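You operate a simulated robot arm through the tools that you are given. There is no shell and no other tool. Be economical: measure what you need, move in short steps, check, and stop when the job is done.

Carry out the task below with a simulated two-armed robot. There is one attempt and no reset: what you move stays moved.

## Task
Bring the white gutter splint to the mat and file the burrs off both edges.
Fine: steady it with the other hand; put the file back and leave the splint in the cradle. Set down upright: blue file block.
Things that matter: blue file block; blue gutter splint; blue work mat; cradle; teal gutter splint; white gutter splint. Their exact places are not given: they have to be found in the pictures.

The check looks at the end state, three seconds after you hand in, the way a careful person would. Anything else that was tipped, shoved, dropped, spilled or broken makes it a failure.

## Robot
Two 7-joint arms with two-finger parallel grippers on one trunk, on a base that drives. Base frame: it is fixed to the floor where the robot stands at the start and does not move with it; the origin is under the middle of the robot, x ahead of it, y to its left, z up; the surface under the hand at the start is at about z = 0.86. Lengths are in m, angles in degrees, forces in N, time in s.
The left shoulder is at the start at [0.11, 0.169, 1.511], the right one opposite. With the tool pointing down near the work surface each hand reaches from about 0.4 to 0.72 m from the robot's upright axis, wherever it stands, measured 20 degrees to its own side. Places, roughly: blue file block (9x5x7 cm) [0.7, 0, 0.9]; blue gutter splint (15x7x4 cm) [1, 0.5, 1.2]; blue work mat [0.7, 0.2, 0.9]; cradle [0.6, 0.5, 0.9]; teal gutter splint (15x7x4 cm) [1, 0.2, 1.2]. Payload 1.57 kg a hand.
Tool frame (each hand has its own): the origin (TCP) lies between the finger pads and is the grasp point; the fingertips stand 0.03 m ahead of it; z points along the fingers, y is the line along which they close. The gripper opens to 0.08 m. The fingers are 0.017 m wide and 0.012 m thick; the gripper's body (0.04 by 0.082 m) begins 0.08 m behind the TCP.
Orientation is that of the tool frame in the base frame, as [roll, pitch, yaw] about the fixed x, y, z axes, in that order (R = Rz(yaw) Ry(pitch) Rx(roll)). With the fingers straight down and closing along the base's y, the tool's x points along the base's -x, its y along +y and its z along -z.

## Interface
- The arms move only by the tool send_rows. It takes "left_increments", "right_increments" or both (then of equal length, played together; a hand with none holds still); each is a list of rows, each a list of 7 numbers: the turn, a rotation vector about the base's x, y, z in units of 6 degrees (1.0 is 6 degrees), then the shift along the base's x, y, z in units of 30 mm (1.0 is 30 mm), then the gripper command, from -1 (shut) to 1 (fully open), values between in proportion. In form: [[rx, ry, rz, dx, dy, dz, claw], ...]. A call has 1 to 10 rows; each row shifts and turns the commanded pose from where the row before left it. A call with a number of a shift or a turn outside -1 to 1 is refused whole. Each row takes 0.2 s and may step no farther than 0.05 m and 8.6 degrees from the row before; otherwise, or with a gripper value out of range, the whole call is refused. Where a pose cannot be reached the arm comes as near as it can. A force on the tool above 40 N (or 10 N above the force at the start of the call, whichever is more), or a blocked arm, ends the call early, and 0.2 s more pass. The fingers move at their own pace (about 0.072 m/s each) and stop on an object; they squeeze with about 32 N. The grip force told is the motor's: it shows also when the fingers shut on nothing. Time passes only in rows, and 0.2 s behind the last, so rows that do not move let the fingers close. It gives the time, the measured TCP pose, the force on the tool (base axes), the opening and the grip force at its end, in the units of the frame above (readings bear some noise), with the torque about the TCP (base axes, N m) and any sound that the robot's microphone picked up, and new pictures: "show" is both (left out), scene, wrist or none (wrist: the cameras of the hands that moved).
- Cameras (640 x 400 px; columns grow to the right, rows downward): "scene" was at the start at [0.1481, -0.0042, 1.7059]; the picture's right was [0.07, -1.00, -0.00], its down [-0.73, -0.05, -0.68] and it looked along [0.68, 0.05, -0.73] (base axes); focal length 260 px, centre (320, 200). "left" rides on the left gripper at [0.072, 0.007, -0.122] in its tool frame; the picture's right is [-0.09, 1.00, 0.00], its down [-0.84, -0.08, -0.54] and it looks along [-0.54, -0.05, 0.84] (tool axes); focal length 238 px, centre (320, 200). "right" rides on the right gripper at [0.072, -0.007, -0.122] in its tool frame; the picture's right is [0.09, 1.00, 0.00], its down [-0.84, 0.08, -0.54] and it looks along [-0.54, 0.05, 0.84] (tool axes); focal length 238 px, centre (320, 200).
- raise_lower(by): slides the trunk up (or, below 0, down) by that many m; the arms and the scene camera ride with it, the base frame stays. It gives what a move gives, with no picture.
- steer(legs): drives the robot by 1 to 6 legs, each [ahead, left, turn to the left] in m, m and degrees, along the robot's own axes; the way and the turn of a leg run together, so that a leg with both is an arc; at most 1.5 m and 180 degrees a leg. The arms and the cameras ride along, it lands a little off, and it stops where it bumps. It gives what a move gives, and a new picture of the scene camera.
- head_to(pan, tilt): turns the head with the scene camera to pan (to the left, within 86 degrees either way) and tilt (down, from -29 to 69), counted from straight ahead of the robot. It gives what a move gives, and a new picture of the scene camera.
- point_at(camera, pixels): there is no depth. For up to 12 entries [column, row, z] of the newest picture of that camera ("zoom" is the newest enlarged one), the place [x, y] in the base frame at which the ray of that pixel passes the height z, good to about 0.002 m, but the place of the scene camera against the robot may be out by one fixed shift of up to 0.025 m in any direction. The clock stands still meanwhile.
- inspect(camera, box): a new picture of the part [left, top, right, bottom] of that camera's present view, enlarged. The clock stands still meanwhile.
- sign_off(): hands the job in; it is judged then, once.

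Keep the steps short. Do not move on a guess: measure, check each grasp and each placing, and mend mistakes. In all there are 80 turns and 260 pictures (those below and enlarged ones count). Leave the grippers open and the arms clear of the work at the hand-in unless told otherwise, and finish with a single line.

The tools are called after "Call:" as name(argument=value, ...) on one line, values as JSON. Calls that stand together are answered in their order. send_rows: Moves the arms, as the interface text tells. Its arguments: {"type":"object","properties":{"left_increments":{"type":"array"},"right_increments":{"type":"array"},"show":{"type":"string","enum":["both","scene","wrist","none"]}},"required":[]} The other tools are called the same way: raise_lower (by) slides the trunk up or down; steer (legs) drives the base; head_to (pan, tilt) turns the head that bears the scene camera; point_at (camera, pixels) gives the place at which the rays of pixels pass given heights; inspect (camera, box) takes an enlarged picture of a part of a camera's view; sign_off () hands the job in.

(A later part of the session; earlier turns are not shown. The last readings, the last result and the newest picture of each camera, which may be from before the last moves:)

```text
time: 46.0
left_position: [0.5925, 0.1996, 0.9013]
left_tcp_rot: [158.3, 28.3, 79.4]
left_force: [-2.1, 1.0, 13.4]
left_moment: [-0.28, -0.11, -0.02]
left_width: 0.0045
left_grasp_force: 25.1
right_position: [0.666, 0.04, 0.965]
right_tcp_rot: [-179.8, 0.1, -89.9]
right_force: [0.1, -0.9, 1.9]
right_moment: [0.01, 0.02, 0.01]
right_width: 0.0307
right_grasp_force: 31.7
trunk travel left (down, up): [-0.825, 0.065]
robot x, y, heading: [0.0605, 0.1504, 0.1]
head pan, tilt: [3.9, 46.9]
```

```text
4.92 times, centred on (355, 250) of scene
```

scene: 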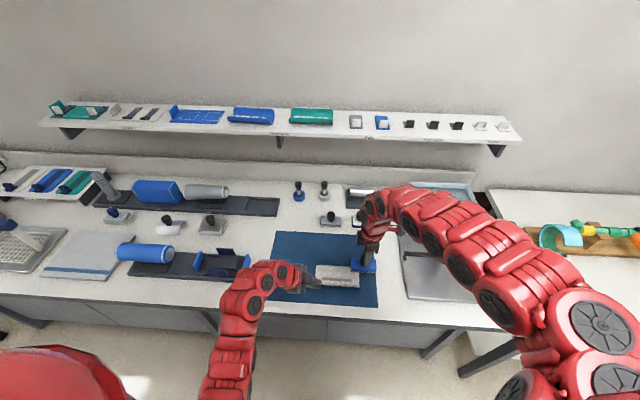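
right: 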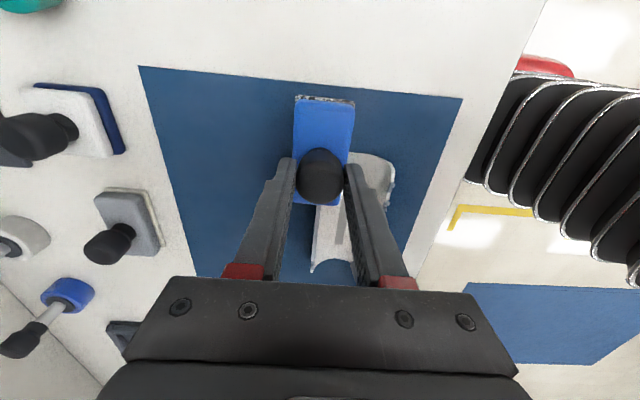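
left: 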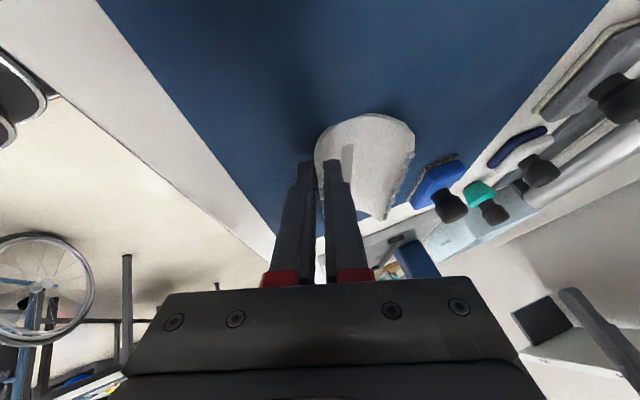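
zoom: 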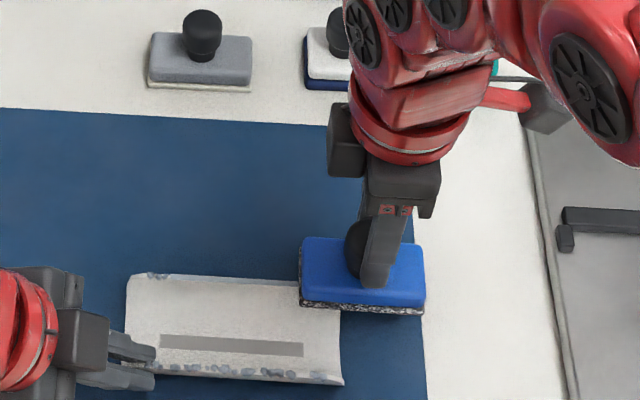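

The far edge is nearly clean. One burr remains near its +y end, at zoom (155,276). I'll make another pass with slightly more pressure, working around that end.

Call:
send_rows(right_increments=[[0, 0, 0, 0, 0.8, 0, -1], [0, 0, 0, 0, 0.8, -0.03, -1], [0, 0, 0, 0, 0.8, -0.02, -1], [0, 0, 0, 0, 0.8, 0, -1], [0, 0, 0, 0, 0.6, 0, -1], [0, 0, 0, 0, -0.7, 0, -1], [0, 0, 0, 0, 0.8, 0, -1], [0, 0, 0, 0, -0.7, 0, -1], [0, 0, 0, 0, 0.7, 0, -1], [0, 0, 0, 0, 0, 0, -1]], show="none")

Call:
send_rows(right_increments=[[0, 0, 0, 0, -0.9, 0, -1], [0, 0, 0, 0, -0.9, 0, -1], [0, 0, 0, 0, -0.9, 0, -1], [0, 0, 0, 0, -0.9, 0.1, -1], [0, 0, 0, 0.3, -0.9, 0.3, -1], [0, 0, 0, 0.3, -0.9, 0.3, -1], [0, 0, 0, 0, 0, 0, -1]], show="scene")

Call:
inspect(camera="scene", box=[300, 240, 390, 298])

```text
time: 48.2
left_position: [0.5918, 0.1996, 0.9023]
left_tcp_rot: [158.3, 28.2, 79.4]
left_force: [-1.4, 2.0, 13.3]
left_moment: [-0.06, -0.07, -0.21]
left_width: 0.0044
left_grasp_force: 25.1
right_position: [0.666, 0.1607, 0.9631]
right_tcp_rot: [-179.9, 0.2, -89.9]
right_force: [0.9, 0.6, 3.5]
right_moment: [-0.04, -0.06, 0.03]
right_width: 0.0306
right_grasp_force: 32.6
trunk travel left (down, up): [-0.825, 0.065]
robot x, y, heading: [0.0574, 0.1486, 0.0]
head pan, tilt: [3.9, 46.9]
```

```text
time: 49.9
left_position: [0.593, 0.1996, 0.9019]
left_tcp_rot: [158.4, 28.2, 79.3]
left_force: [-3.7, -0.7, 11.3]
left_moment: [0.01, -0.12, -0.01]
left_width: 0.0048
left_grasp_force: 25.0
right_position: [0.6835, -0.0023, 0.9836]
right_tcp_rot: [-180.0, 0.1, -89.9]
right_force: [-0.3, -0.2, -1.2]
right_moment: [0.04, 0.0, 0.0]
right_width: 0.0308
right_grasp_force: 32.0
trunk travel left (down, up): [-0.825, 0.065]
robot x, y, heading: [0.0552, 0.1514, -0.0]
head pan, tilt: [3.9, 46.9]
```

scene: 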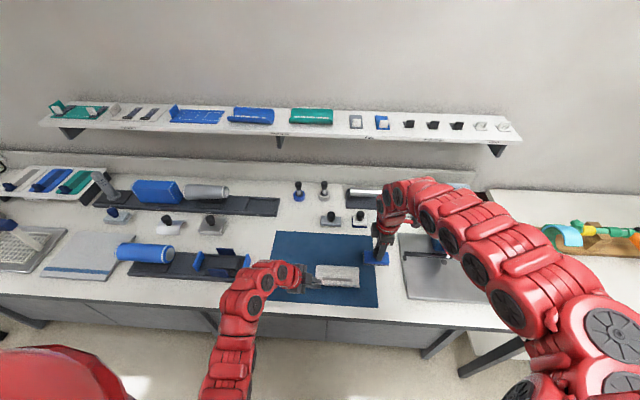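

```text
6.90 times, centred on (345, 269) of scene
```

zoom: 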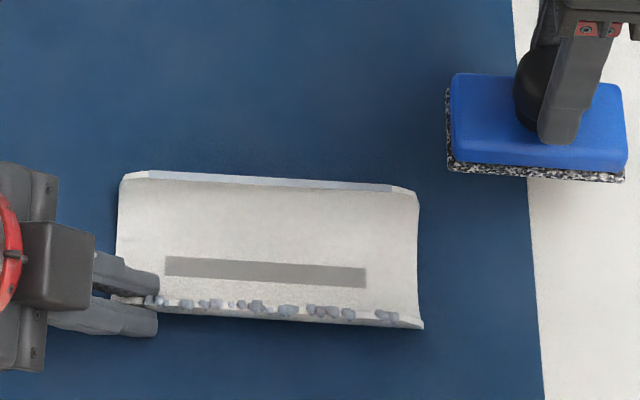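

The far edge is clean, now a smooth grey band. Next is the near edge at x 0.602. I'll lift slightly and bring the file over it at y 0.08, stopping the stroke at y 0.137, before the left fingers.

Call:
send_rows(right_increments=[[0, 0, 0, -0.6, 0.3, 0.1, -1], [0, 0, 0, -0.7, 0.6, 0, -1], [0, 0, 0, -0.7, 0.9, 0, -1], [0, 0, 0, -0.7, 0.9, 0, -1], [0, 0, 0, 0, 0, -0.4, -1], [0, 0, 0, 0, 0, -0.15, -1], [0, 0, 0, 0, 0, 0, -1]])

Call:
inspect(camera="scene", box=[290, 230, 400, 300])

```text
time: 51.1
left_position: [0.593, 0.199, 0.9044]
left_tcp_rot: [158.0, 28.1, 79.4]
left_force: [0.1, -0.8, 4.9]
left_moment: [-0.08, 0.28, 0.21]
left_width: 0.0051
left_grasp_force: 25.5
right_position: [0.6436, 0.0825, 0.952]
right_tcp_rot: [-179.6, 0.1, -90.0]
right_force: [-0.9, 0.6, 22.1]
right_moment: [-0.07, -0.53, -0.06]
right_width: 0.0307
right_grasp_force: 32.3
right hand out of reach, approached as far as the arm can: row 2, 3, 4
trunk travel left (down, up): [-0.825, 0.065]
robot x, y, heading: [0.0548, 0.1559, -0.2]
head pan, tilt: [3.9, 46.9]
stopped in row 6 (right hand): the force on the tool passed its limit at 43 N (the readings are from after the stop); the commanded pose is now the measured one
```

scene: 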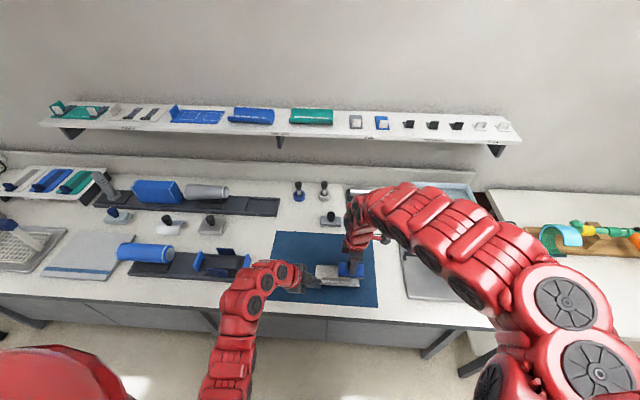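
right: 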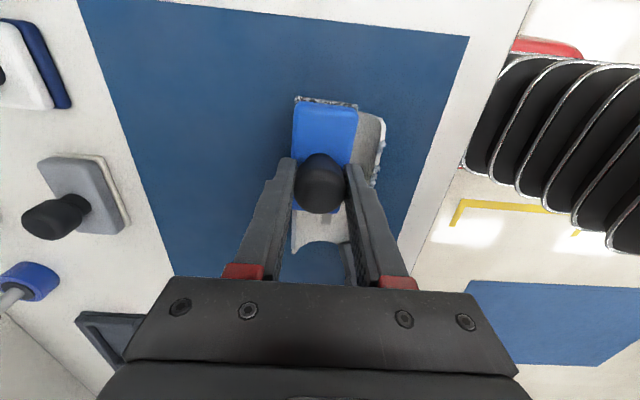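

```text
5.71 times, centred on (345, 265) of scene
```

zoom: 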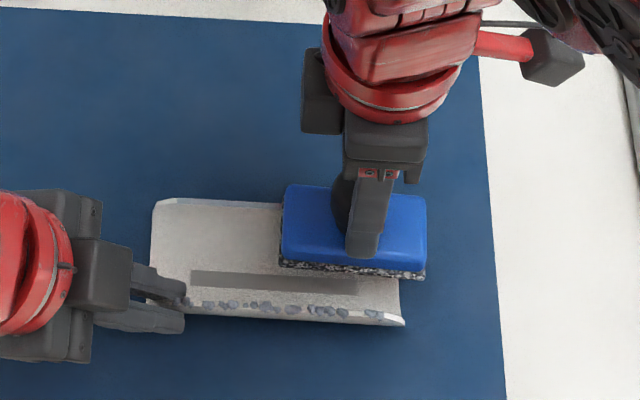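

The right arm couldn't go closer than x 0.644 in this posture, so the file came down partly inside the trough and the call stopped at 43 N. I'll raise the file, back it off, and check both grips.

Call:
send_rows(right_increments=[[0, 0, 0, 0, 0, 0.5, -1], [0, 0, 0, 0.3, 0, 0.9, -1], [0, 0, 0, 0.9, -0.6, 0.3, -1], [0, 0, 0, 0.9, -0.9, 0, -1], [0, 0, 0, 0, 0, 0, -1]])

Call:
inspect(camera="scene", box=[290, 225, 400, 295])

Call:
inspect(camera="left", box=[250, 80, 530, 260])

```text
time: 52.3
left_position: [0.5939, 0.2002, 0.9015]
left_tcp_rot: [158.3, 28.2, 79.5]
left_force: [0.5, -1.0, 7.1]
left_moment: [0.0, -0.2, -0.04]
left_width: 0.0049
left_grasp_force: 25.2
right_position: [0.7161, 0.038, 0.9938]
right_tcp_rot: [-179.8, 0.2, -90.0]
right_force: [-0.8, 0.0, -0.8]
right_moment: [-0.02, 0.03, -0.03]
right_width: 0.031
right_grasp_force: 32.3
right hand out of reach, approached as far as the arm can: row 2
trunk travel left (down, up): [-0.825, 0.065]
robot x, y, heading: [0.0574, 0.1524, -0.2]
head pan, tilt: [3.9, 46.9]
```

scene: 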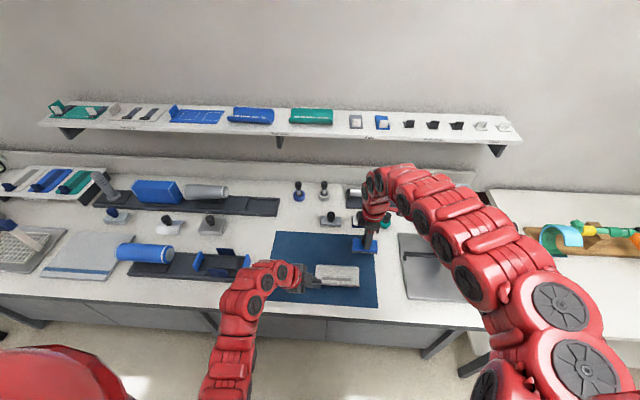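
right: 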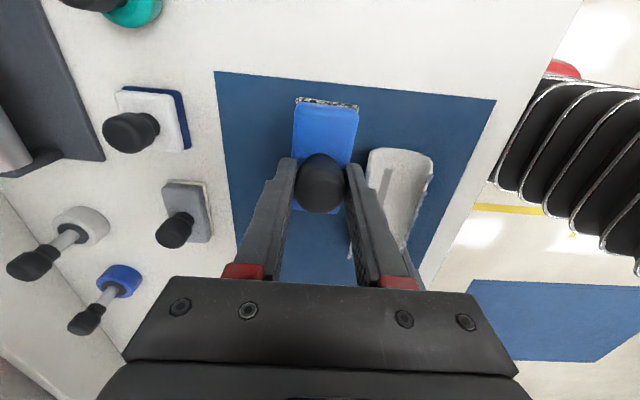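

```text
5.71 times, centred on (345, 260) of scene
```

zoom: 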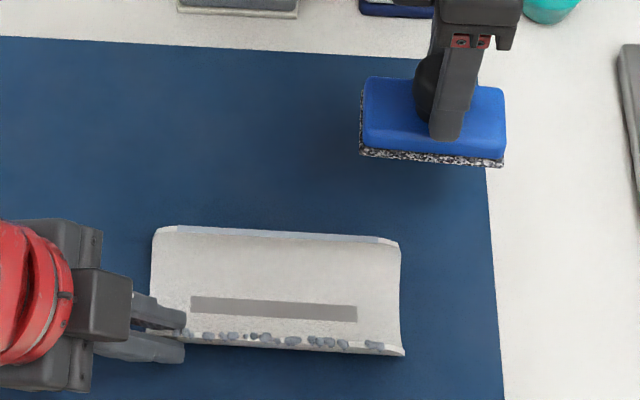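

```text
2.22 times, centred on (390, 170) of left
```

zoom: 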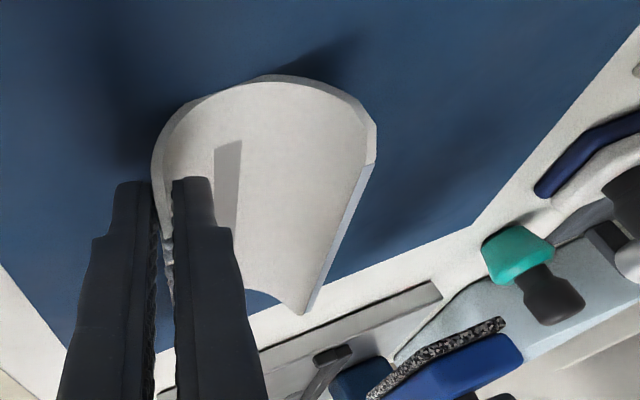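

Both grips held. The file slid up about 1 cm in the fingers but is still level. I'll move the file up and out of the way, then lift the splint 2 cm, shift it +5 cm in x, and set it down again within the right arm's range.

Call:
send_rows(left_increments=[[0, 0, 0, 0, 0, 0, -1], [0, 0, 0, 0, 0, 0.3, -1], [0, 0, 0, 0, 0, 0.4, -1], [0, 0, 0, 0.5, 0, 0, -1], [0, 0, 0, 0.6, 0, 0, -1], [0, 0, 0, 0.6, 0, 0, -1], [0, 0, 0, 0, 0, -0.4, -1], [0, 0, 0, 0, 0, -0.2, -1], [0, 0, 0, 0, 0, -0.08, -1], [0, 0, 0, 0, 0, 0, -1]], right_increments=[[0, 0, 0, 0, -0.5, 0.8, -1], [0, 0, 0, 0, -0.5, 0.8, -1], [0, 0, 0, 0, -0.3, 0.3, -1], [0, 0, 0, 0, 0, 0, -1], [0, 0, 0, 0, 0, 0, -1], [0, 0, 0, 0, 0, 0, -1], [0, 0, 0, 0, 0, 0, -1], [0, 0, 0, 0, 0, 0, -1], [0, 0, 0, 0, 0, 0, -1], [0, 0, 0, 0, 0, 0, -1]])

Call:
inspect(camera="scene", box=[290, 215, 420, 295])

Call:
inspect(camera="right", box=[200, 70, 480, 290])

```text
time: 54.5
left_position: [0.6453, 0.1999, 0.9035]
left_tcp_rot: [158.3, 28.3, 79.5]
left_force: [0.5, 0.3, -0.7]
left_moment: [0.0, 0.0, 0.01]
left_width: 0.0047
left_grasp_force: 25.3
right_position: [0.7178, -0.0008, 1.0517]
right_tcp_rot: [-179.8, 0.0, -90.0]
right_force: [-0.6, -0.1, -2.6]
right_moment: [-0.01, -0.04, -0.01]
right_width: 0.0305
right_grasp_force: 31.8
trunk travel left (down, up): [-0.825, 0.065]
robot x, y, heading: [0.061, 0.1515, -0.1]
head pan, tilt: [3.9, 46.9]
```

scene: 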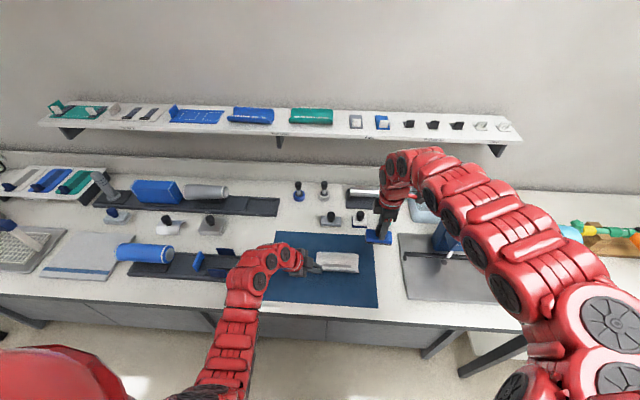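
right: 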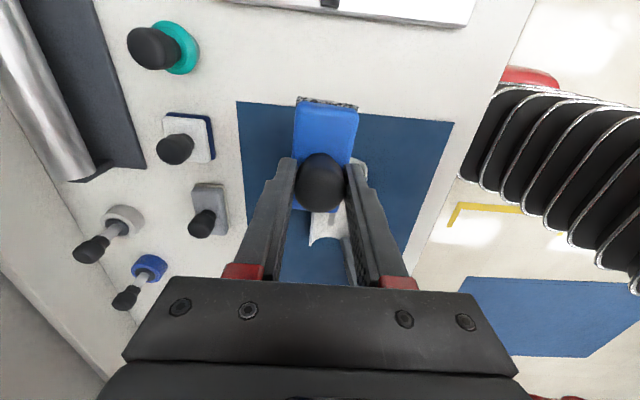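
left: 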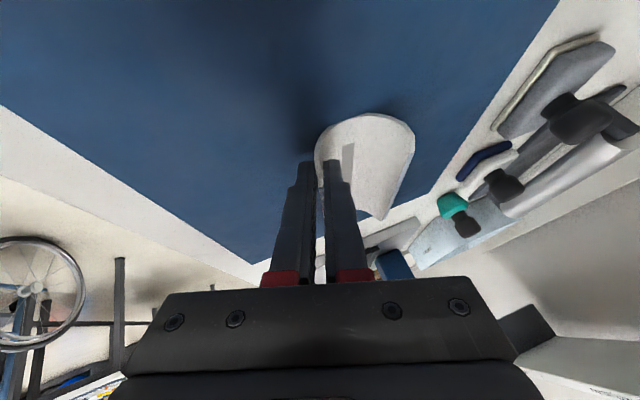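

```text
4.92 times, centred on (355, 255) of scene
```

zoom: 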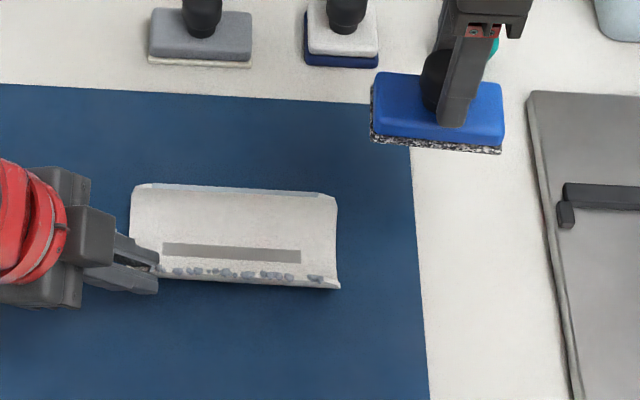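

```text
1.82 times, centred on (340, 180) of right
```

zoom: 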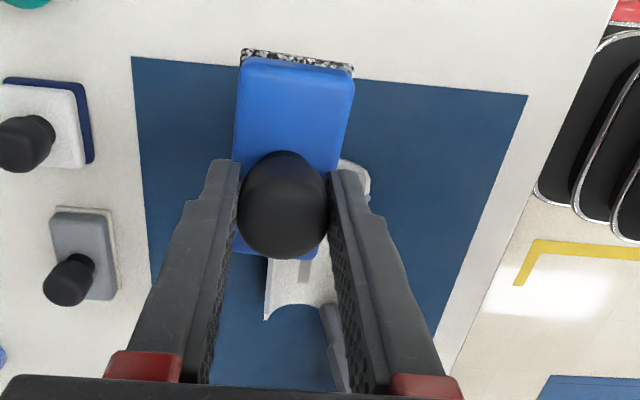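

The splint is almost on the mat. I'll lower it 2 mm more, then bring the file over the near rim (x 0.653, y 0.085), stopping 2 cm above it.

Call:
send_rows(left_increments=[[0, 0, 0, 0, 0, -0.05, -1], [0, 0, 0, 0, 0, -0.04, -1], [0, 0, 0, 0, 0, 0, -1], [0, 0, 0, 0, 0, 0, -1], [0, 0, 0, 0, 0, 0, -1], [0, 0, 0, 0, 0, 0, -1]], right_increments=[[0, 0, 0, -0.5, 0.7, 0, -1], [0, 0, 0, -0.5, 0.7, -0.2, -1], [0, 0, 0, -0.6, 0.7, -0.6, -1], [0, 0, 0, -0.56, 0.7, -0.9, -1], [0, 0, 0, 0, 0, -0.85, -1], [0, 0, 0, 0, 0, 0, -1]])

Call:
inspect(camera="scene", box=[290, 215, 420, 295])

```text
time: 55.9
left_position: [0.6444, 0.2009, 0.9014]
left_tcp_rot: [158.2, 28.4, 79.4]
left_force: [-2.4, -1.9, 13.5]
left_moment: [-0.06, -0.26, -0.02]
left_width: 0.0048
left_grasp_force: 25.3
right_position: [0.6614, 0.0853, 0.9709]
right_tcp_rot: [-179.7, 0.1, -90.0]
right_force: [-0.3, 0.4, -1.6]
right_moment: [0.02, 0.06, 0.0]
right_width: 0.0307
right_grasp_force: 31.9
right hand out of reach, approached as far as the arm can: row 2, 3
trunk travel left (down, up): [-0.825, 0.065]
robot x, y, heading: [0.0567, 0.1475, 0.0]
head pan, tilt: [3.9, 46.9]
```

scene: 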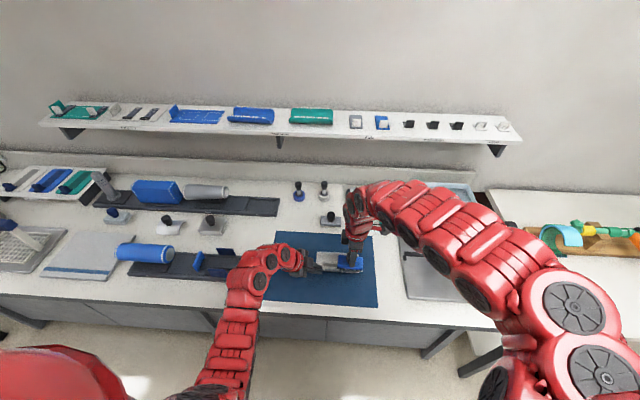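
right: 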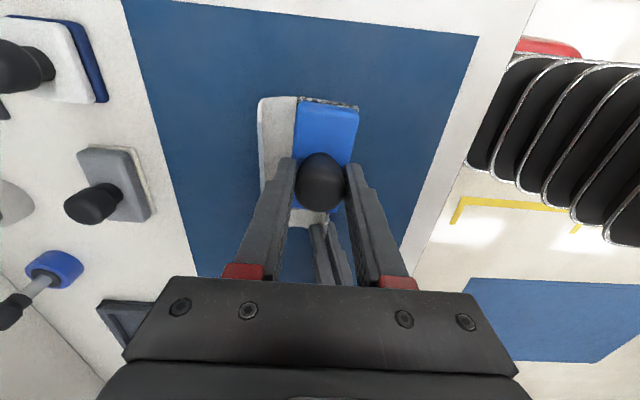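
left: 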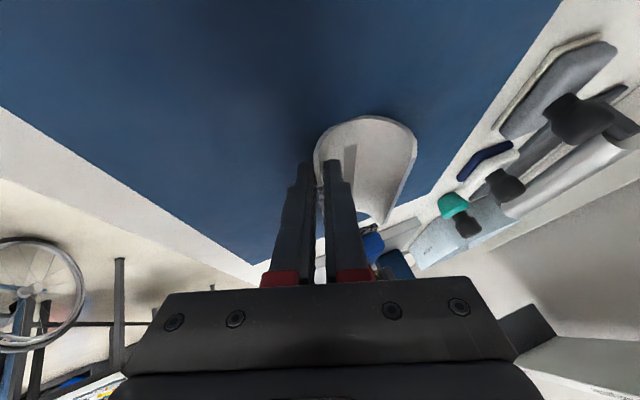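

```text
4.92 times, centred on (355, 255) of scene
```

zoom: 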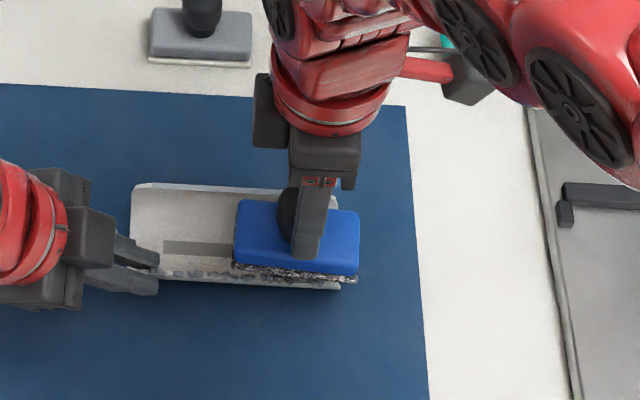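

The file covers the near rim (its width spans x 0.636 to 0.686). I'll lower it gently to contact.

Call:
send_rows(right_increments=[[0, 0, 0, -0.1, 0, -0.2, -1], [0, 0, 0, -0.1, 0, -0.15, -1], [0, 0, 0, 0, 0, -0.07, -1], [0, 0, 0, 0, 0, 0, -1]], show="none")

Call:
send_rows(right_increments=[[0, 0, 0, 0, 0, -0.05, -1], [0, 0, 0, 0, 0, -0.04, -1], [0, 0, 0, 0, 0, 0, -1]], show="scene")

Call:
inspect(camera="scene", box=[300, 225, 390, 285])

```text
time: 56.9
left_position: [0.6455, 0.2001, 0.9014]
left_tcp_rot: [158.2, 28.2, 79.4]
left_force: [-0.5, -1.8, 15.7]
left_moment: [-0.22, -0.35, -0.03]
left_width: 0.0047
left_grasp_force: 25.1
right_position: [0.657, 0.0836, 0.9578]
right_tcp_rot: [-179.7, 0.1, -90.1]
right_force: [0.8, 0.1, -1.0]
right_moment: [0.01, -0.01, -0.03]
right_width: 0.0311
right_grasp_force: 32.1
trunk travel left (down, up): [-0.825, 0.065]
robot x, y, heading: [0.0594, 0.1526, -0.0]
head pan, tilt: [3.9, 46.9]
```

```text
time: 57.7
left_position: [0.6457, 0.2008, 0.9013]
left_tcp_rot: [158.2, 28.2, 79.4]
left_force: [-0.5, -1.0, 14.9]
left_moment: [-0.23, -0.34, -0.05]
left_width: 0.0049
left_grasp_force: 25.2
right_position: [0.6566, 0.0851, 0.9564]
right_tcp_rot: [-179.7, 0.1, -89.9]
right_force: [0.2, -0.2, -1.5]
right_moment: [0.01, 0.0, 0.01]
right_width: 0.0309
right_grasp_force: 31.8
trunk travel left (down, up): [-0.825, 0.065]
robot x, y, heading: [0.06, 0.1511, -0.3]
head pan, tilt: [3.9, 46.9]
```

scene: 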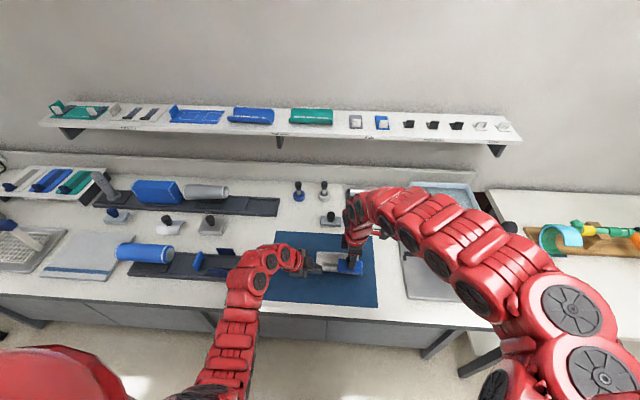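

```text
6.67 times, centred on (345, 255) of scene
```

zoom: 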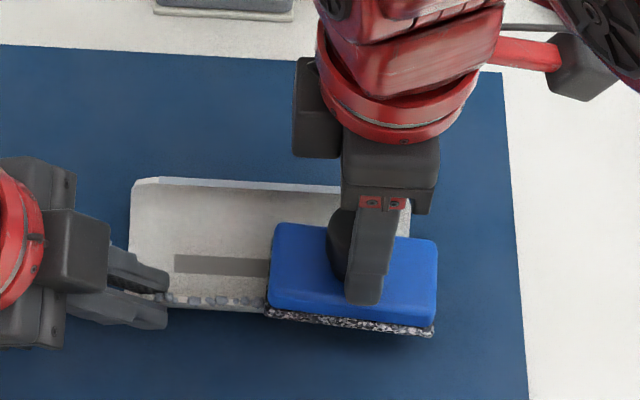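

Still just above contact. I'll continue down in 1 mm steps.

Call:
send_rows(right_increments=[[0, 0, 0, 0, 0, -0.05, -1], [0, 0, 0, 0, 0, -0.04, -1], [0, 0, 0, 0, 0, 0, -1]], show="none")

Call:
send_rows(right_increments=[[0, 0, 0, 0, 0, -0.03, -1], [0, 0, 0, 0, 0, -0.03, -1], [0, 0, 0, 0, 0, 0, -1]], show="none")

```text
time: 58.5
left_position: [0.645, 0.1998, 0.9005]
left_tcp_rot: [158.2, 28.2, 79.4]
left_force: [-0.1, -1.6, 15.0]
left_moment: [-0.2, -0.37, 0.01]
left_width: 0.0048
left_grasp_force: 24.9
right_position: [0.6568, 0.0857, 0.9547]
right_tcp_rot: [-179.7, 0.0, -90.0]
right_force: [-0.5, 0.6, -1.8]
right_moment: [0.03, -0.03, -0.01]
right_width: 0.0308
right_grasp_force: 32.3
trunk travel left (down, up): [-0.825, 0.065]
robot x, y, heading: [0.0588, 0.1484, -0.1]
head pan, tilt: [3.9, 46.9]
```

```text
time: 59.3
left_position: [0.6454, 0.1998, 0.9012]
left_tcp_rot: [158.2, 28.2, 79.4]
left_force: [1.9, -2.4, 9.3]
left_moment: [0.01, -0.48, 0.12]
left_width: 0.0047
left_grasp_force: 25.7
right_position: [0.6577, 0.0853, 0.9532]
right_tcp_rot: [-179.7, 0.1, -90.0]
right_force: [-0.8, 0.6, 7.4]
right_moment: [-0.24, 0.12, -0.03]
right_width: 0.0311
right_grasp_force: 32.1
trunk travel left (down, up): [-0.825, 0.065]
robot x, y, heading: [0.0598, 0.1535, -0.3]
head pan, tilt: [3.9, 46.9]
```

In contact at about 9 N. Stroking the near edge, with a +y limit of about 0.138.

Call:
send_rows(right_increments=[[0, 0, 0, 0, 0.6, 0, -1], [0, 0, 0, 0, 0.6, 0, -1], [0, 0, 0, 0, 0.5, 0, -1], [0, 0, 0, 0, -0.7, -0.02, -1], [0, 0, 0, 0, -0.7, 0, -1], [0, 0, 0, 0, -0.7, 0, -1], [0, 0, 0, 0, -0.7, 0, -1], [0, 0, 0, 0, -0.4, 0, -1], [0, 0, 0, 0, 0, 0, -1]])

Call:
inspect(camera="scene", box=[300, 225, 390, 285])

```text
time: 61.3
left_position: [0.6451, 0.2001, 0.9017]
left_tcp_rot: [158.2, 28.3, 79.3]
left_force: [-2.1, -3.0, 2.6]
left_moment: [-0.48, -0.41, -0.33]
left_width: 0.0048
left_grasp_force: 25.1
right_position: [0.6588, 0.0405, 0.9514]
right_tcp_rot: [-179.6, 0.1, -90.1]
right_force: [0.1, 2.2, 17.4]
right_moment: [0.49, 0.13, -0.03]
right_width: 0.031
right_grasp_force: 31.9
trunk travel left (down, up): [-0.825, 0.065]
robot x, y, heading: [0.0593, 0.1497, -0.1]
head pan, tilt: [3.9, 46.9]
```

scene: 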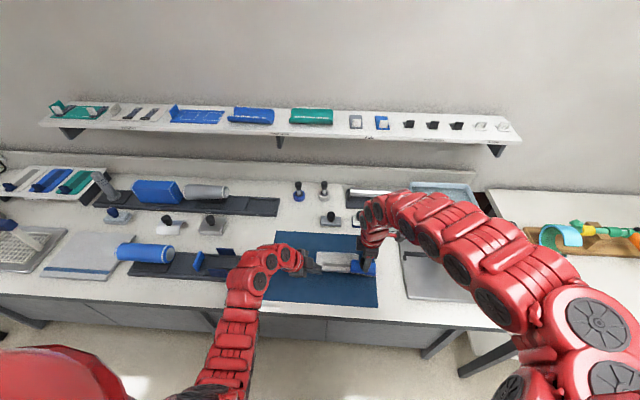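
right: 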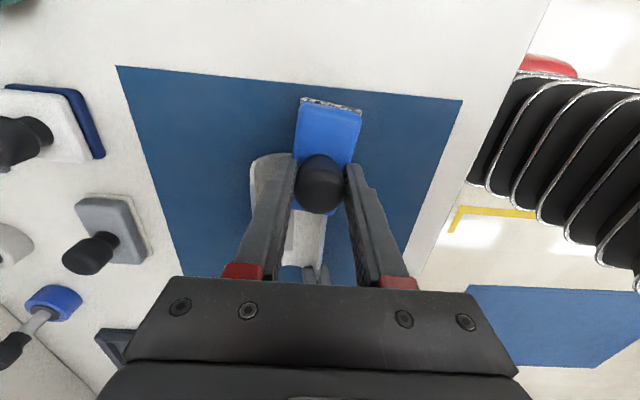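

```text
6.67 times, centred on (345, 255) of scene
```

zoom: 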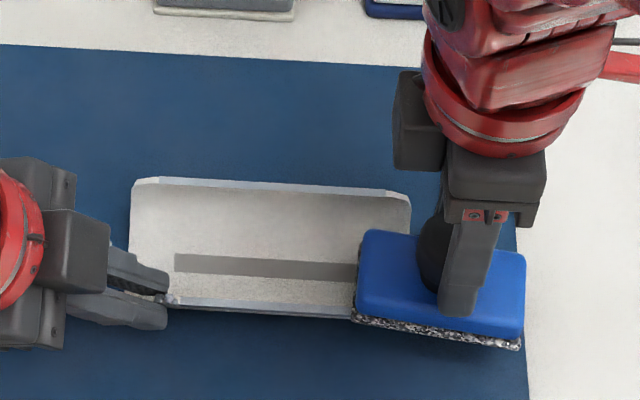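

The near edge is almost done. A small burr remains right by the fingers, at zoom (172,300), about y 0.18. I'll make another pass reaching centre y 0.142 in small back-and-forth strokes.

Call:
send_rows(right_increments=[[0, 0, 0, -0.05, 0.8, 0.03, -1], [0, 0, 0, 0, 0.8, 0, -1], [0, 0, 0, 0, 0.8, 0, -1], [0, 0, 0, 0, 0.7, 0, -1], [0, 0, 0, 0, 0.2, 0, -1], [0, 0, 0, 0, 0.1, 0, -1], [0, 0, 0, 0, -0.5, 0, -1], [0, 0, 0, 0, 0.5, 0, -1], [0, 0, 0, 0, 0, 0, -1]], show="none")

Call:
send_rows(right_increments=[[0, 0, 0, 0, -0.8, 0, -1], [0, 0, 0, 0, -0.8, 0, -1], [0, 0, 0, 0, -0.8, 0, -1], [0, 0, 0, 0, -0.3, 0.4, -1], [0, 0, 0, 0.5, -0.6, 0.5, -1], [0, 0, 0, 0.7, -0.9, 0.5, -1], [0, 0, 0, 0.5, -0.9, 0, -1], [0, 0, 0, 0, 0, 0, -1]])

Call:
inspect(camera="scene", box=[300, 225, 390, 285])

Call:
inspect(camera="left", box=[280, 100, 440, 240])

```text
time: 63.3
left_position: [0.6441, 0.2013, 0.9018]
left_tcp_rot: [158.4, 28.0, 79.6]
left_force: [2.0, 14.1, 13.3]
left_moment: [-0.05, -0.69, 0.17]
left_width: 0.0045
left_grasp_force: 25.2
right_position: [0.6564, 0.1413, 0.9533]
right_tcp_rot: [-179.7, -0.1, -90.1]
right_force: [-2.1, -19.9, 7.0]
right_moment: [-0.84, 0.24, 0.12]
right_width: 0.0313
right_grasp_force: 31.4
trunk travel left (down, up): [-0.825, 0.065]
robot x, y, heading: [0.0594, 0.1532, 0.1]
head pan, tilt: [3.9, 46.9]
```

```text
time: 65.1
left_position: [0.6438, 0.2007, 0.9007]
left_tcp_rot: [158.2, 28.2, 79.4]
left_force: [-1.9, -3.8, 17.7]
left_moment: [-0.24, -0.41, -0.13]
left_width: 0.0043
left_grasp_force: 24.4
right_position: [0.7063, -0.0128, 0.9948]
right_tcp_rot: [-179.7, 0.1, -89.9]
right_force: [-0.1, 0.1, -0.1]
right_moment: [0.01, -0.01, 0.0]
right_width: 0.031
right_grasp_force: 31.8
trunk travel left (down, up): [-0.825, 0.065]
robot x, y, heading: [0.0598, 0.1493, -0.1]
head pan, tilt: [3.9, 46.9]
```

scene: 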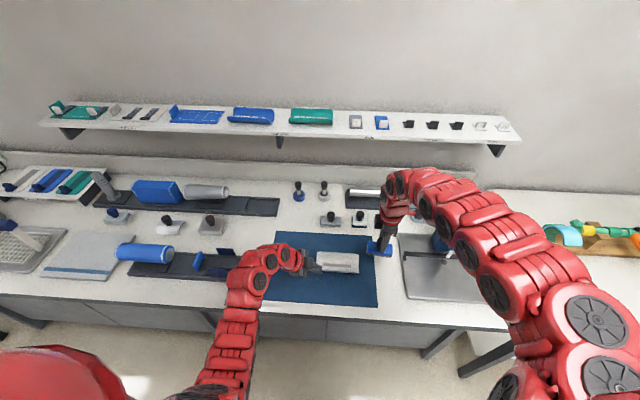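
right: 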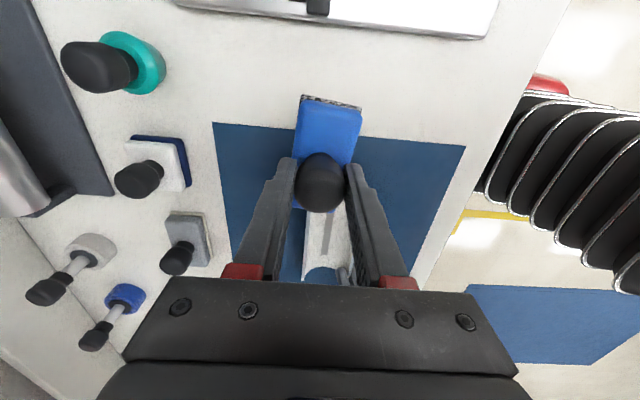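

```text
6.67 times, centred on (345, 255) of scene
```

zoom: 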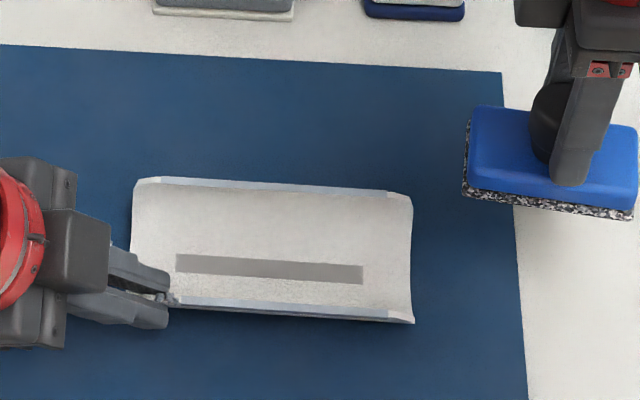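

```text
2.86 times, centred on (360, 170) of left
```

zoom: 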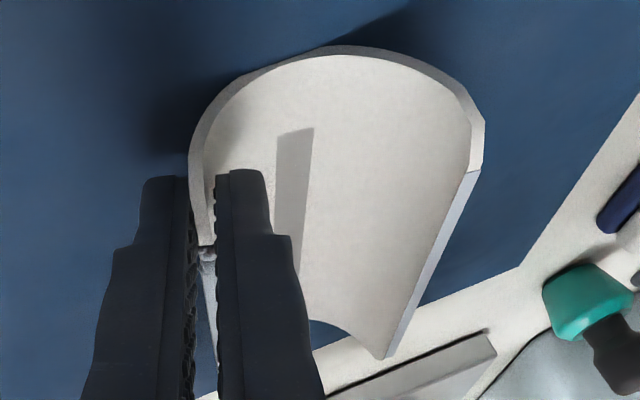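

Everything is clean except one burr that sat between the gripping fingers, at left zoom (207,253). I'll relax the press, open the left fingers slightly, slide 11 mm towards the splint's end, and re-pinch.

Call:
send_rows(left_increments=[[0, 0, 0, 0, 0, 0.05, -1], [0, 0, 0, 0, 0, 0, -0.85], [0, 0, 0, 0, 0, 0, -0.6], [0, 0, 0, 0, 0.18, 0, -0.6], [0, 0, 0, 0, 0.18, 0, -0.6], [0, 0, 0, 0, 0, 0, -0.6], [0, 0, 0, 0, 0, 0, -1], [0, 0, 0, 0, 0, 0, -1]])

Call:
inspect(camera="scene", box=[300, 225, 390, 285])

Call:
inspect(camera="left", box=[280, 100, 440, 240])

```text
time: 66.9
left_position: [0.6458, 0.2104, 0.9021]
left_tcp_rot: [158.1, 28.2, 79.5]
left_force: [1.7, 1.5, 5.1]
left_moment: [0.01, -0.16, -0.01]
left_width: 0.005
left_grasp_force: 25.4
right_position: [0.7089, -0.0121, 0.9943]
right_tcp_rot: [-179.8, 0.2, -90.1]
right_force: [0.8, -1.1, -0.9]
right_moment: [0.01, 0.03, 0.01]
right_width: 0.031
right_grasp_force: 31.4
trunk travel left (down, up): [-0.825, 0.065]
robot x, y, heading: [0.0553, 0.156, -0.1]
head pan, tilt: [3.9, 46.9]
```

scene: 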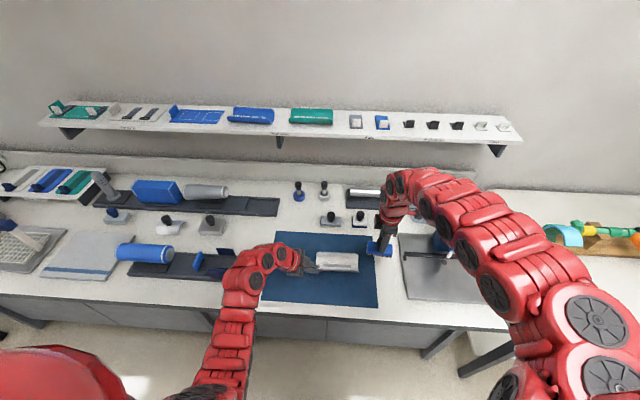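
left: 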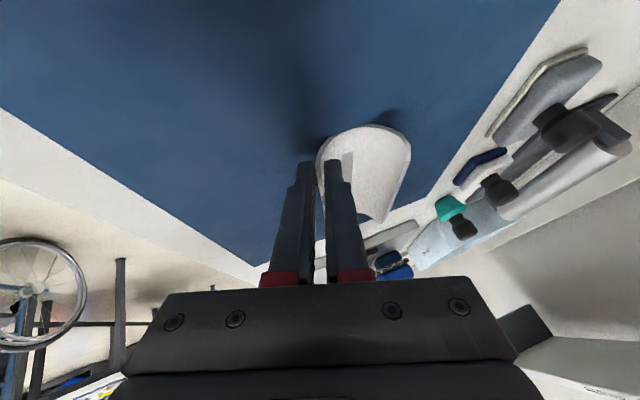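

```text
6.67 times, centred on (345, 255) of scene
```

zoom: 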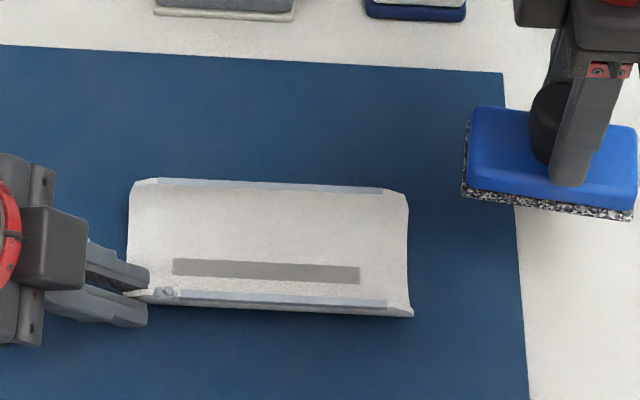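

```text
2.86 times, centred on (360, 170) of left
```

zoom: 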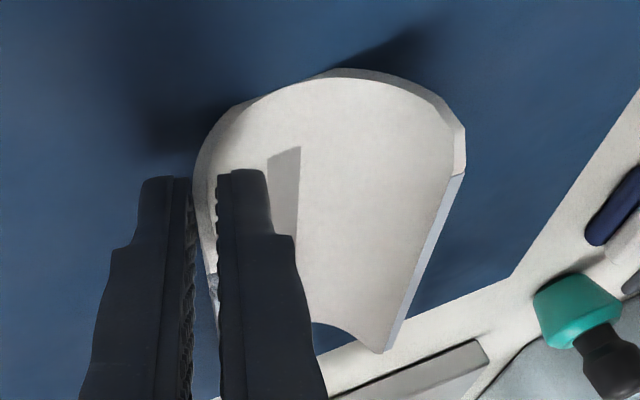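

The remaining burr, at zoom (165,292), is now clear of the fingers. I'll bring the file back over the near rim and lower it to just above contact.

Call:
send_rows(right_increments=[[0, 0, 0, -0.4, 0.8, 0, -1], [0, 0, 0, -0.5, 0.8, 0, -1], [0, 0, 0, -0.5, 0.8, -0.2, -1], [0, 0, 0, -0.3, 0.9, -0.4, -1], [0, 0, 0, 0, 0.4, -0.4, -1], [0, 0, 0, 0, 0, -0.25, -1], [0, 0, 0, 0, 0, -0.05, -1], [0, 0, 0, 0, 0, 0, -1]])

Call:
inspect(camera="scene", box=[300, 225, 390, 285])

```text
time: 68.7
left_position: [0.6458, 0.2108, 0.9021]
left_tcp_rot: [158.3, 28.3, 79.4]
left_force: [0.4, -1.6, 8.8]
left_moment: [-0.05, -0.18, -0.01]
left_width: 0.0052
left_grasp_force: 25.6
right_position: [0.6562, 0.1006, 0.955]
right_tcp_rot: [-179.7, 0.1, -89.9]
right_force: [-0.5, 1.1, -0.4]
right_moment: [0.01, 0.0, -0.04]
right_width: 0.0308
right_grasp_force: 31.9
trunk travel left (down, up): [-0.825, 0.065]
robot x, y, heading: [0.0565, 0.1526, -0.2]
head pan, tilt: [3.9, 46.9]
```

scene: 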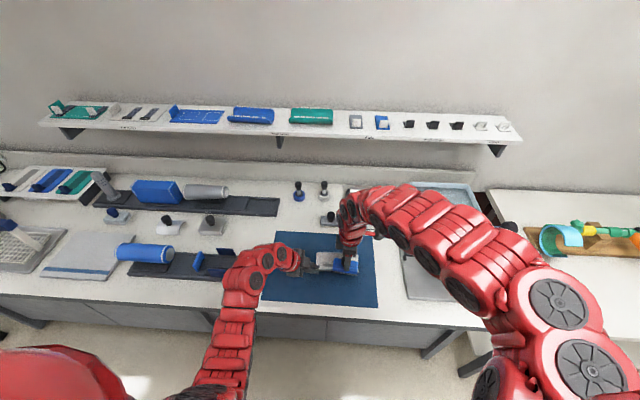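
right: 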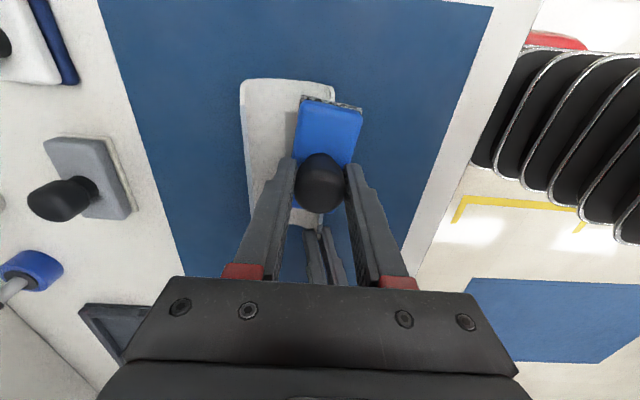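

```text
6.67 times, centred on (345, 255) of scene
```

zoom: 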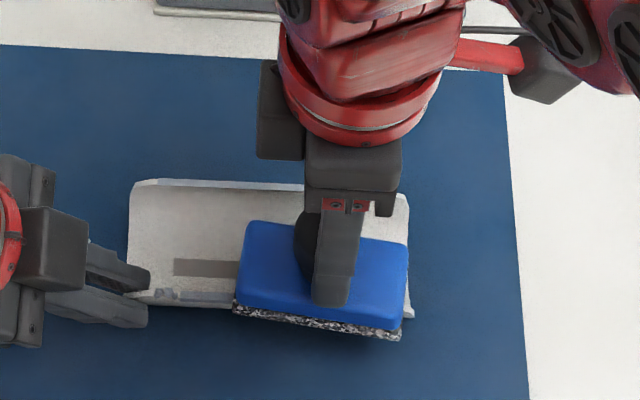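

Good alignment; the file is yawed a few degrees in the grip, which I'll correct when setting it down. I'll lower about 2 mm and stroke to y 0.149.

Call:
send_rows(right_increments=[[0, 0, 0, 0, 0, -0.06, -1], [0, 0, 0, 0, 0.5, -0.02, -1], [0, 0, 0, 0, 0.5, 0, -1], [0, 0, 0, 0, 0.4, 0, -1], [0, 0, 0, 0, 0.2, 0, -1], [0, 0, 0, 0, -0.6, 0, -1], [0, 0, 0, 0, 0.6, 0, -1], [0, 0, 0, 0, -0.6, 0, -1], [0, 0, 0, 0, 0.6, 0, -1], [0, 0, 0, 0, 0, 0, -1]], show="none")

Call:
send_rows(right_increments=[[0, 0, 0, 0, -0.7, 0, -1], [0, 0, 0, 0, -0.7, 0, -1], [0, 0, 0, 0, -0.6, 0.3, -1], [0, 0, 0, 0.3, -0.6, 0.6, -1], [0, 0, 0, 0.5, -0.9, 0.6, -1], [0, 0, 0, 0.6, -0.9, 0.4, -1], [0, 0, 0, 0.6, -0.9, 0, -1], [0, 0, 0, 0, 0, 0, -1]])

Call:
inspect(camera="scene", box=[300, 225, 390, 285])

Call:
inspect(camera="left", box=[280, 100, 440, 240])

```text
time: 70.9
left_position: [0.6462, 0.2116, 0.901]
left_tcp_rot: [158.4, 28.2, 79.5]
left_force: [-1.8, 2.4, 1.4]
left_moment: [0.18, -0.12, 0.05]
left_width: 0.0047
left_grasp_force: 24.9
right_position: [0.6572, 0.1478, 0.9533]
right_tcp_rot: [-179.7, 0.1, -90.0]
right_force: [1.0, -0.3, 3.0]
right_moment: [0.1, 0.0, -0.05]
right_width: 0.0309
right_grasp_force: 32.2
trunk travel left (down, up): [-0.825, 0.065]
robot x, y, heading: [0.0595, 0.1531, -0.2]
head pan, tilt: [3.9, 46.9]
```

```text
time: 72.7
left_position: [0.6455, 0.2106, 0.9004]
left_tcp_rot: [158.3, 28.3, 79.4]
left_force: [-0.6, 0.1, 8.5]
left_moment: [-0.06, -0.21, -0.01]
left_width: 0.0049
left_grasp_force: 25.6
right_position: [0.7166, -0.0101, 1.0097]
right_tcp_rot: [-179.9, 0.1, -89.8]
right_force: [0.1, 0.0, -1.5]
right_moment: [0.03, -0.02, 0.02]
right_width: 0.0309
right_grasp_force: 31.7
trunk travel left (down, up): [-0.825, 0.065]
robot x, y, heading: [0.0595, 0.1508, 0.1]
head pan, tilt: [3.9, 46.9]
```

scene: 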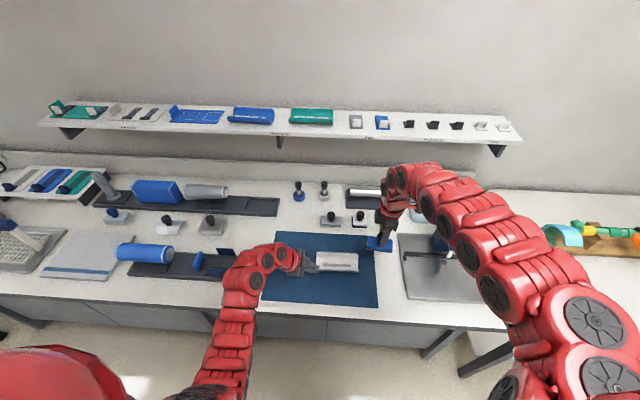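
right: 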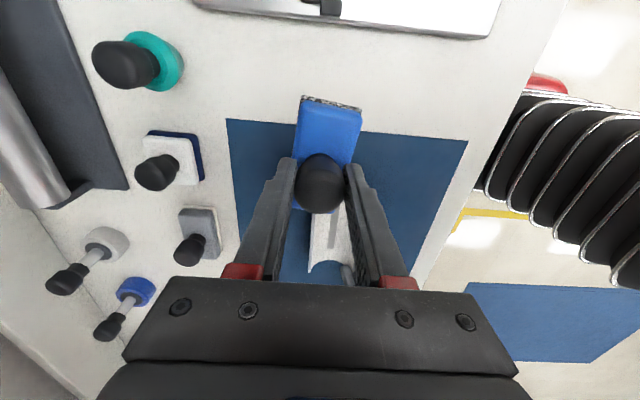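

```text
6.67 times, centred on (345, 255) of scene
```

zoom: 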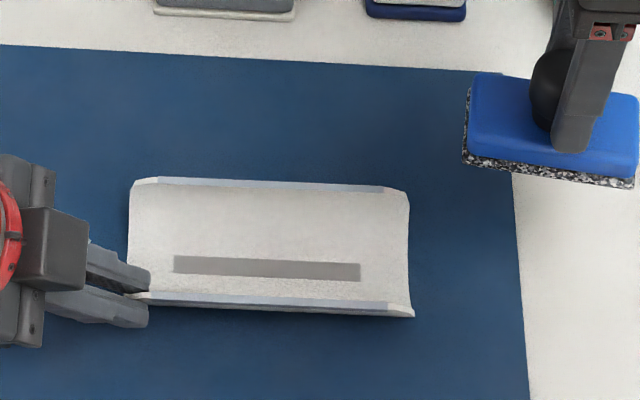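

```text
2.86 times, centred on (360, 170) of left
```

zoom: 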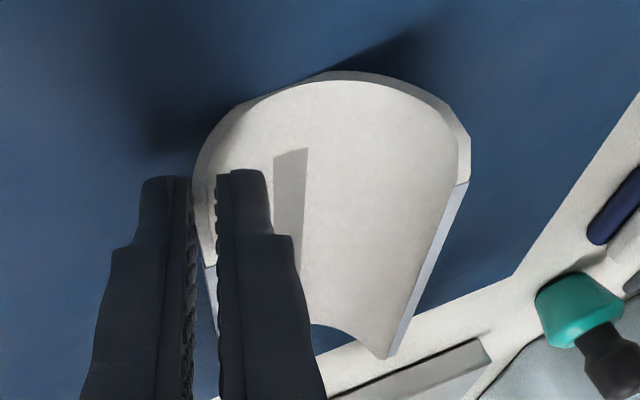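

Both edges are clean along their whole length. I'll lift the splint and draw it back 5 cm so the file's home is free. At the same time the right hand goes above that home, turned +5° to undo the file's yaw in the grip.

Call:
send_rows(left_increments=[[0, 0, 0, 0, 0, 0.5, -1], [0, 0, 0, 0, 0, 0.6, -1], [0, 0, 0, -0.6, 0, 0, -1], [0, 0, 0, -0.6, 0, 0, -1], [0, 0, 0, -0.5, 0, 0, -1], [0, 0, 0, 0, 0, 0, -1], [0, 0, 0, 0, 0, 0, -1], [0, 0, 0, 0, 0, 0, -1]], right_increments=[[0, 0, 0.4, 0, 0, 0, -1], [0, 0, 0.4, 0.2, 0, 0, -1], [0, 0, 0, 0.3, 0, 0, -1], [0, 0, 0, 0.3, 0.4, 0, -1], [0, 0, 0, 0.35, 0.5, 0, -1], [0, 0, 0, 0, 0.5, -0.4, -1], [0, 0, 0, 0, 0.5, -0.4, -1], [0, 0, 0, 0, 0, 0, -1]])

Call:
inspect(camera="scene", box=[290, 210, 400, 285])

Call:
inspect(camera="right", box=[220, 60, 460, 240])

```text
time: 74.5
left_position: [0.5962, 0.2106, 0.9341]
left_tcp_rot: [158.3, 28.2, 79.6]
left_force: [0.1, 0.3, -0.3]
left_moment: [0.08, 0.0, 0.01]
left_width: 0.0046
left_grasp_force: 25.0
right_position: [0.7528, 0.0466, 0.9864]
right_tcp_rot: [-179.8, 0.1, -85.2]
right_force: [0.4, -1.0, -1.6]
right_moment: [0.0, -0.01, 0.0]
right_width: 0.0309
right_grasp_force: 32.4
trunk travel left (down, up): [-0.825, 0.065]
robot x, y, heading: [0.0597, 0.1519, 0.3]
head pan, tilt: [3.9, 46.9]
```

scene: 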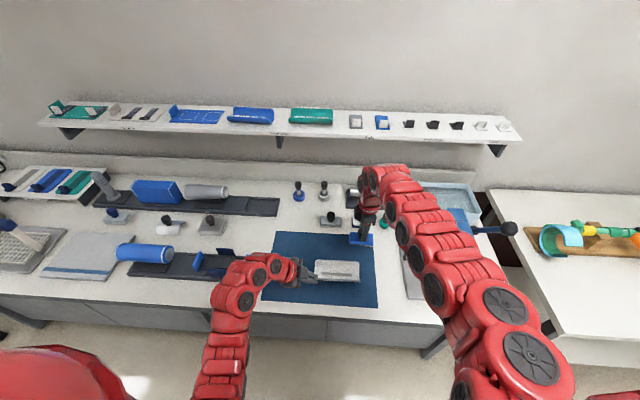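
right: 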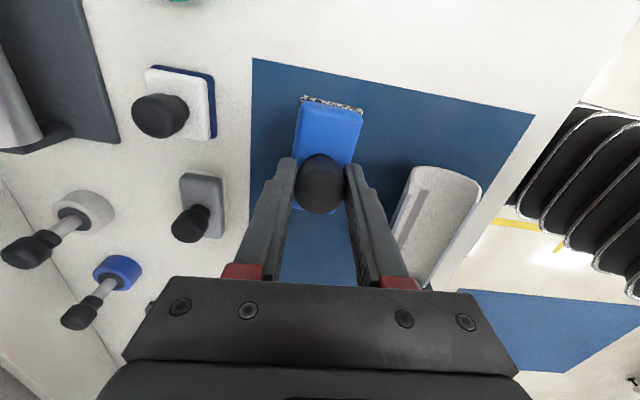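
left: 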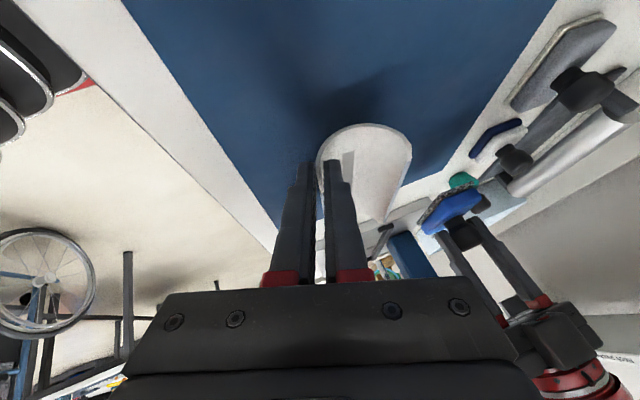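

```text
5.33 times, centred on (345, 248) of scene
```

zoom: 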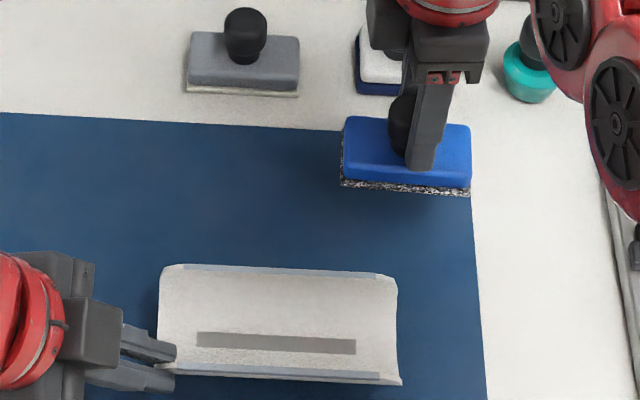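

```text
2.22 times, centred on (340, 150) of right
```

zoom: 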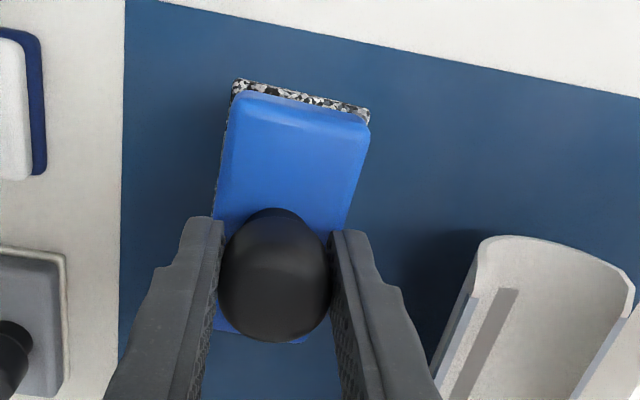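

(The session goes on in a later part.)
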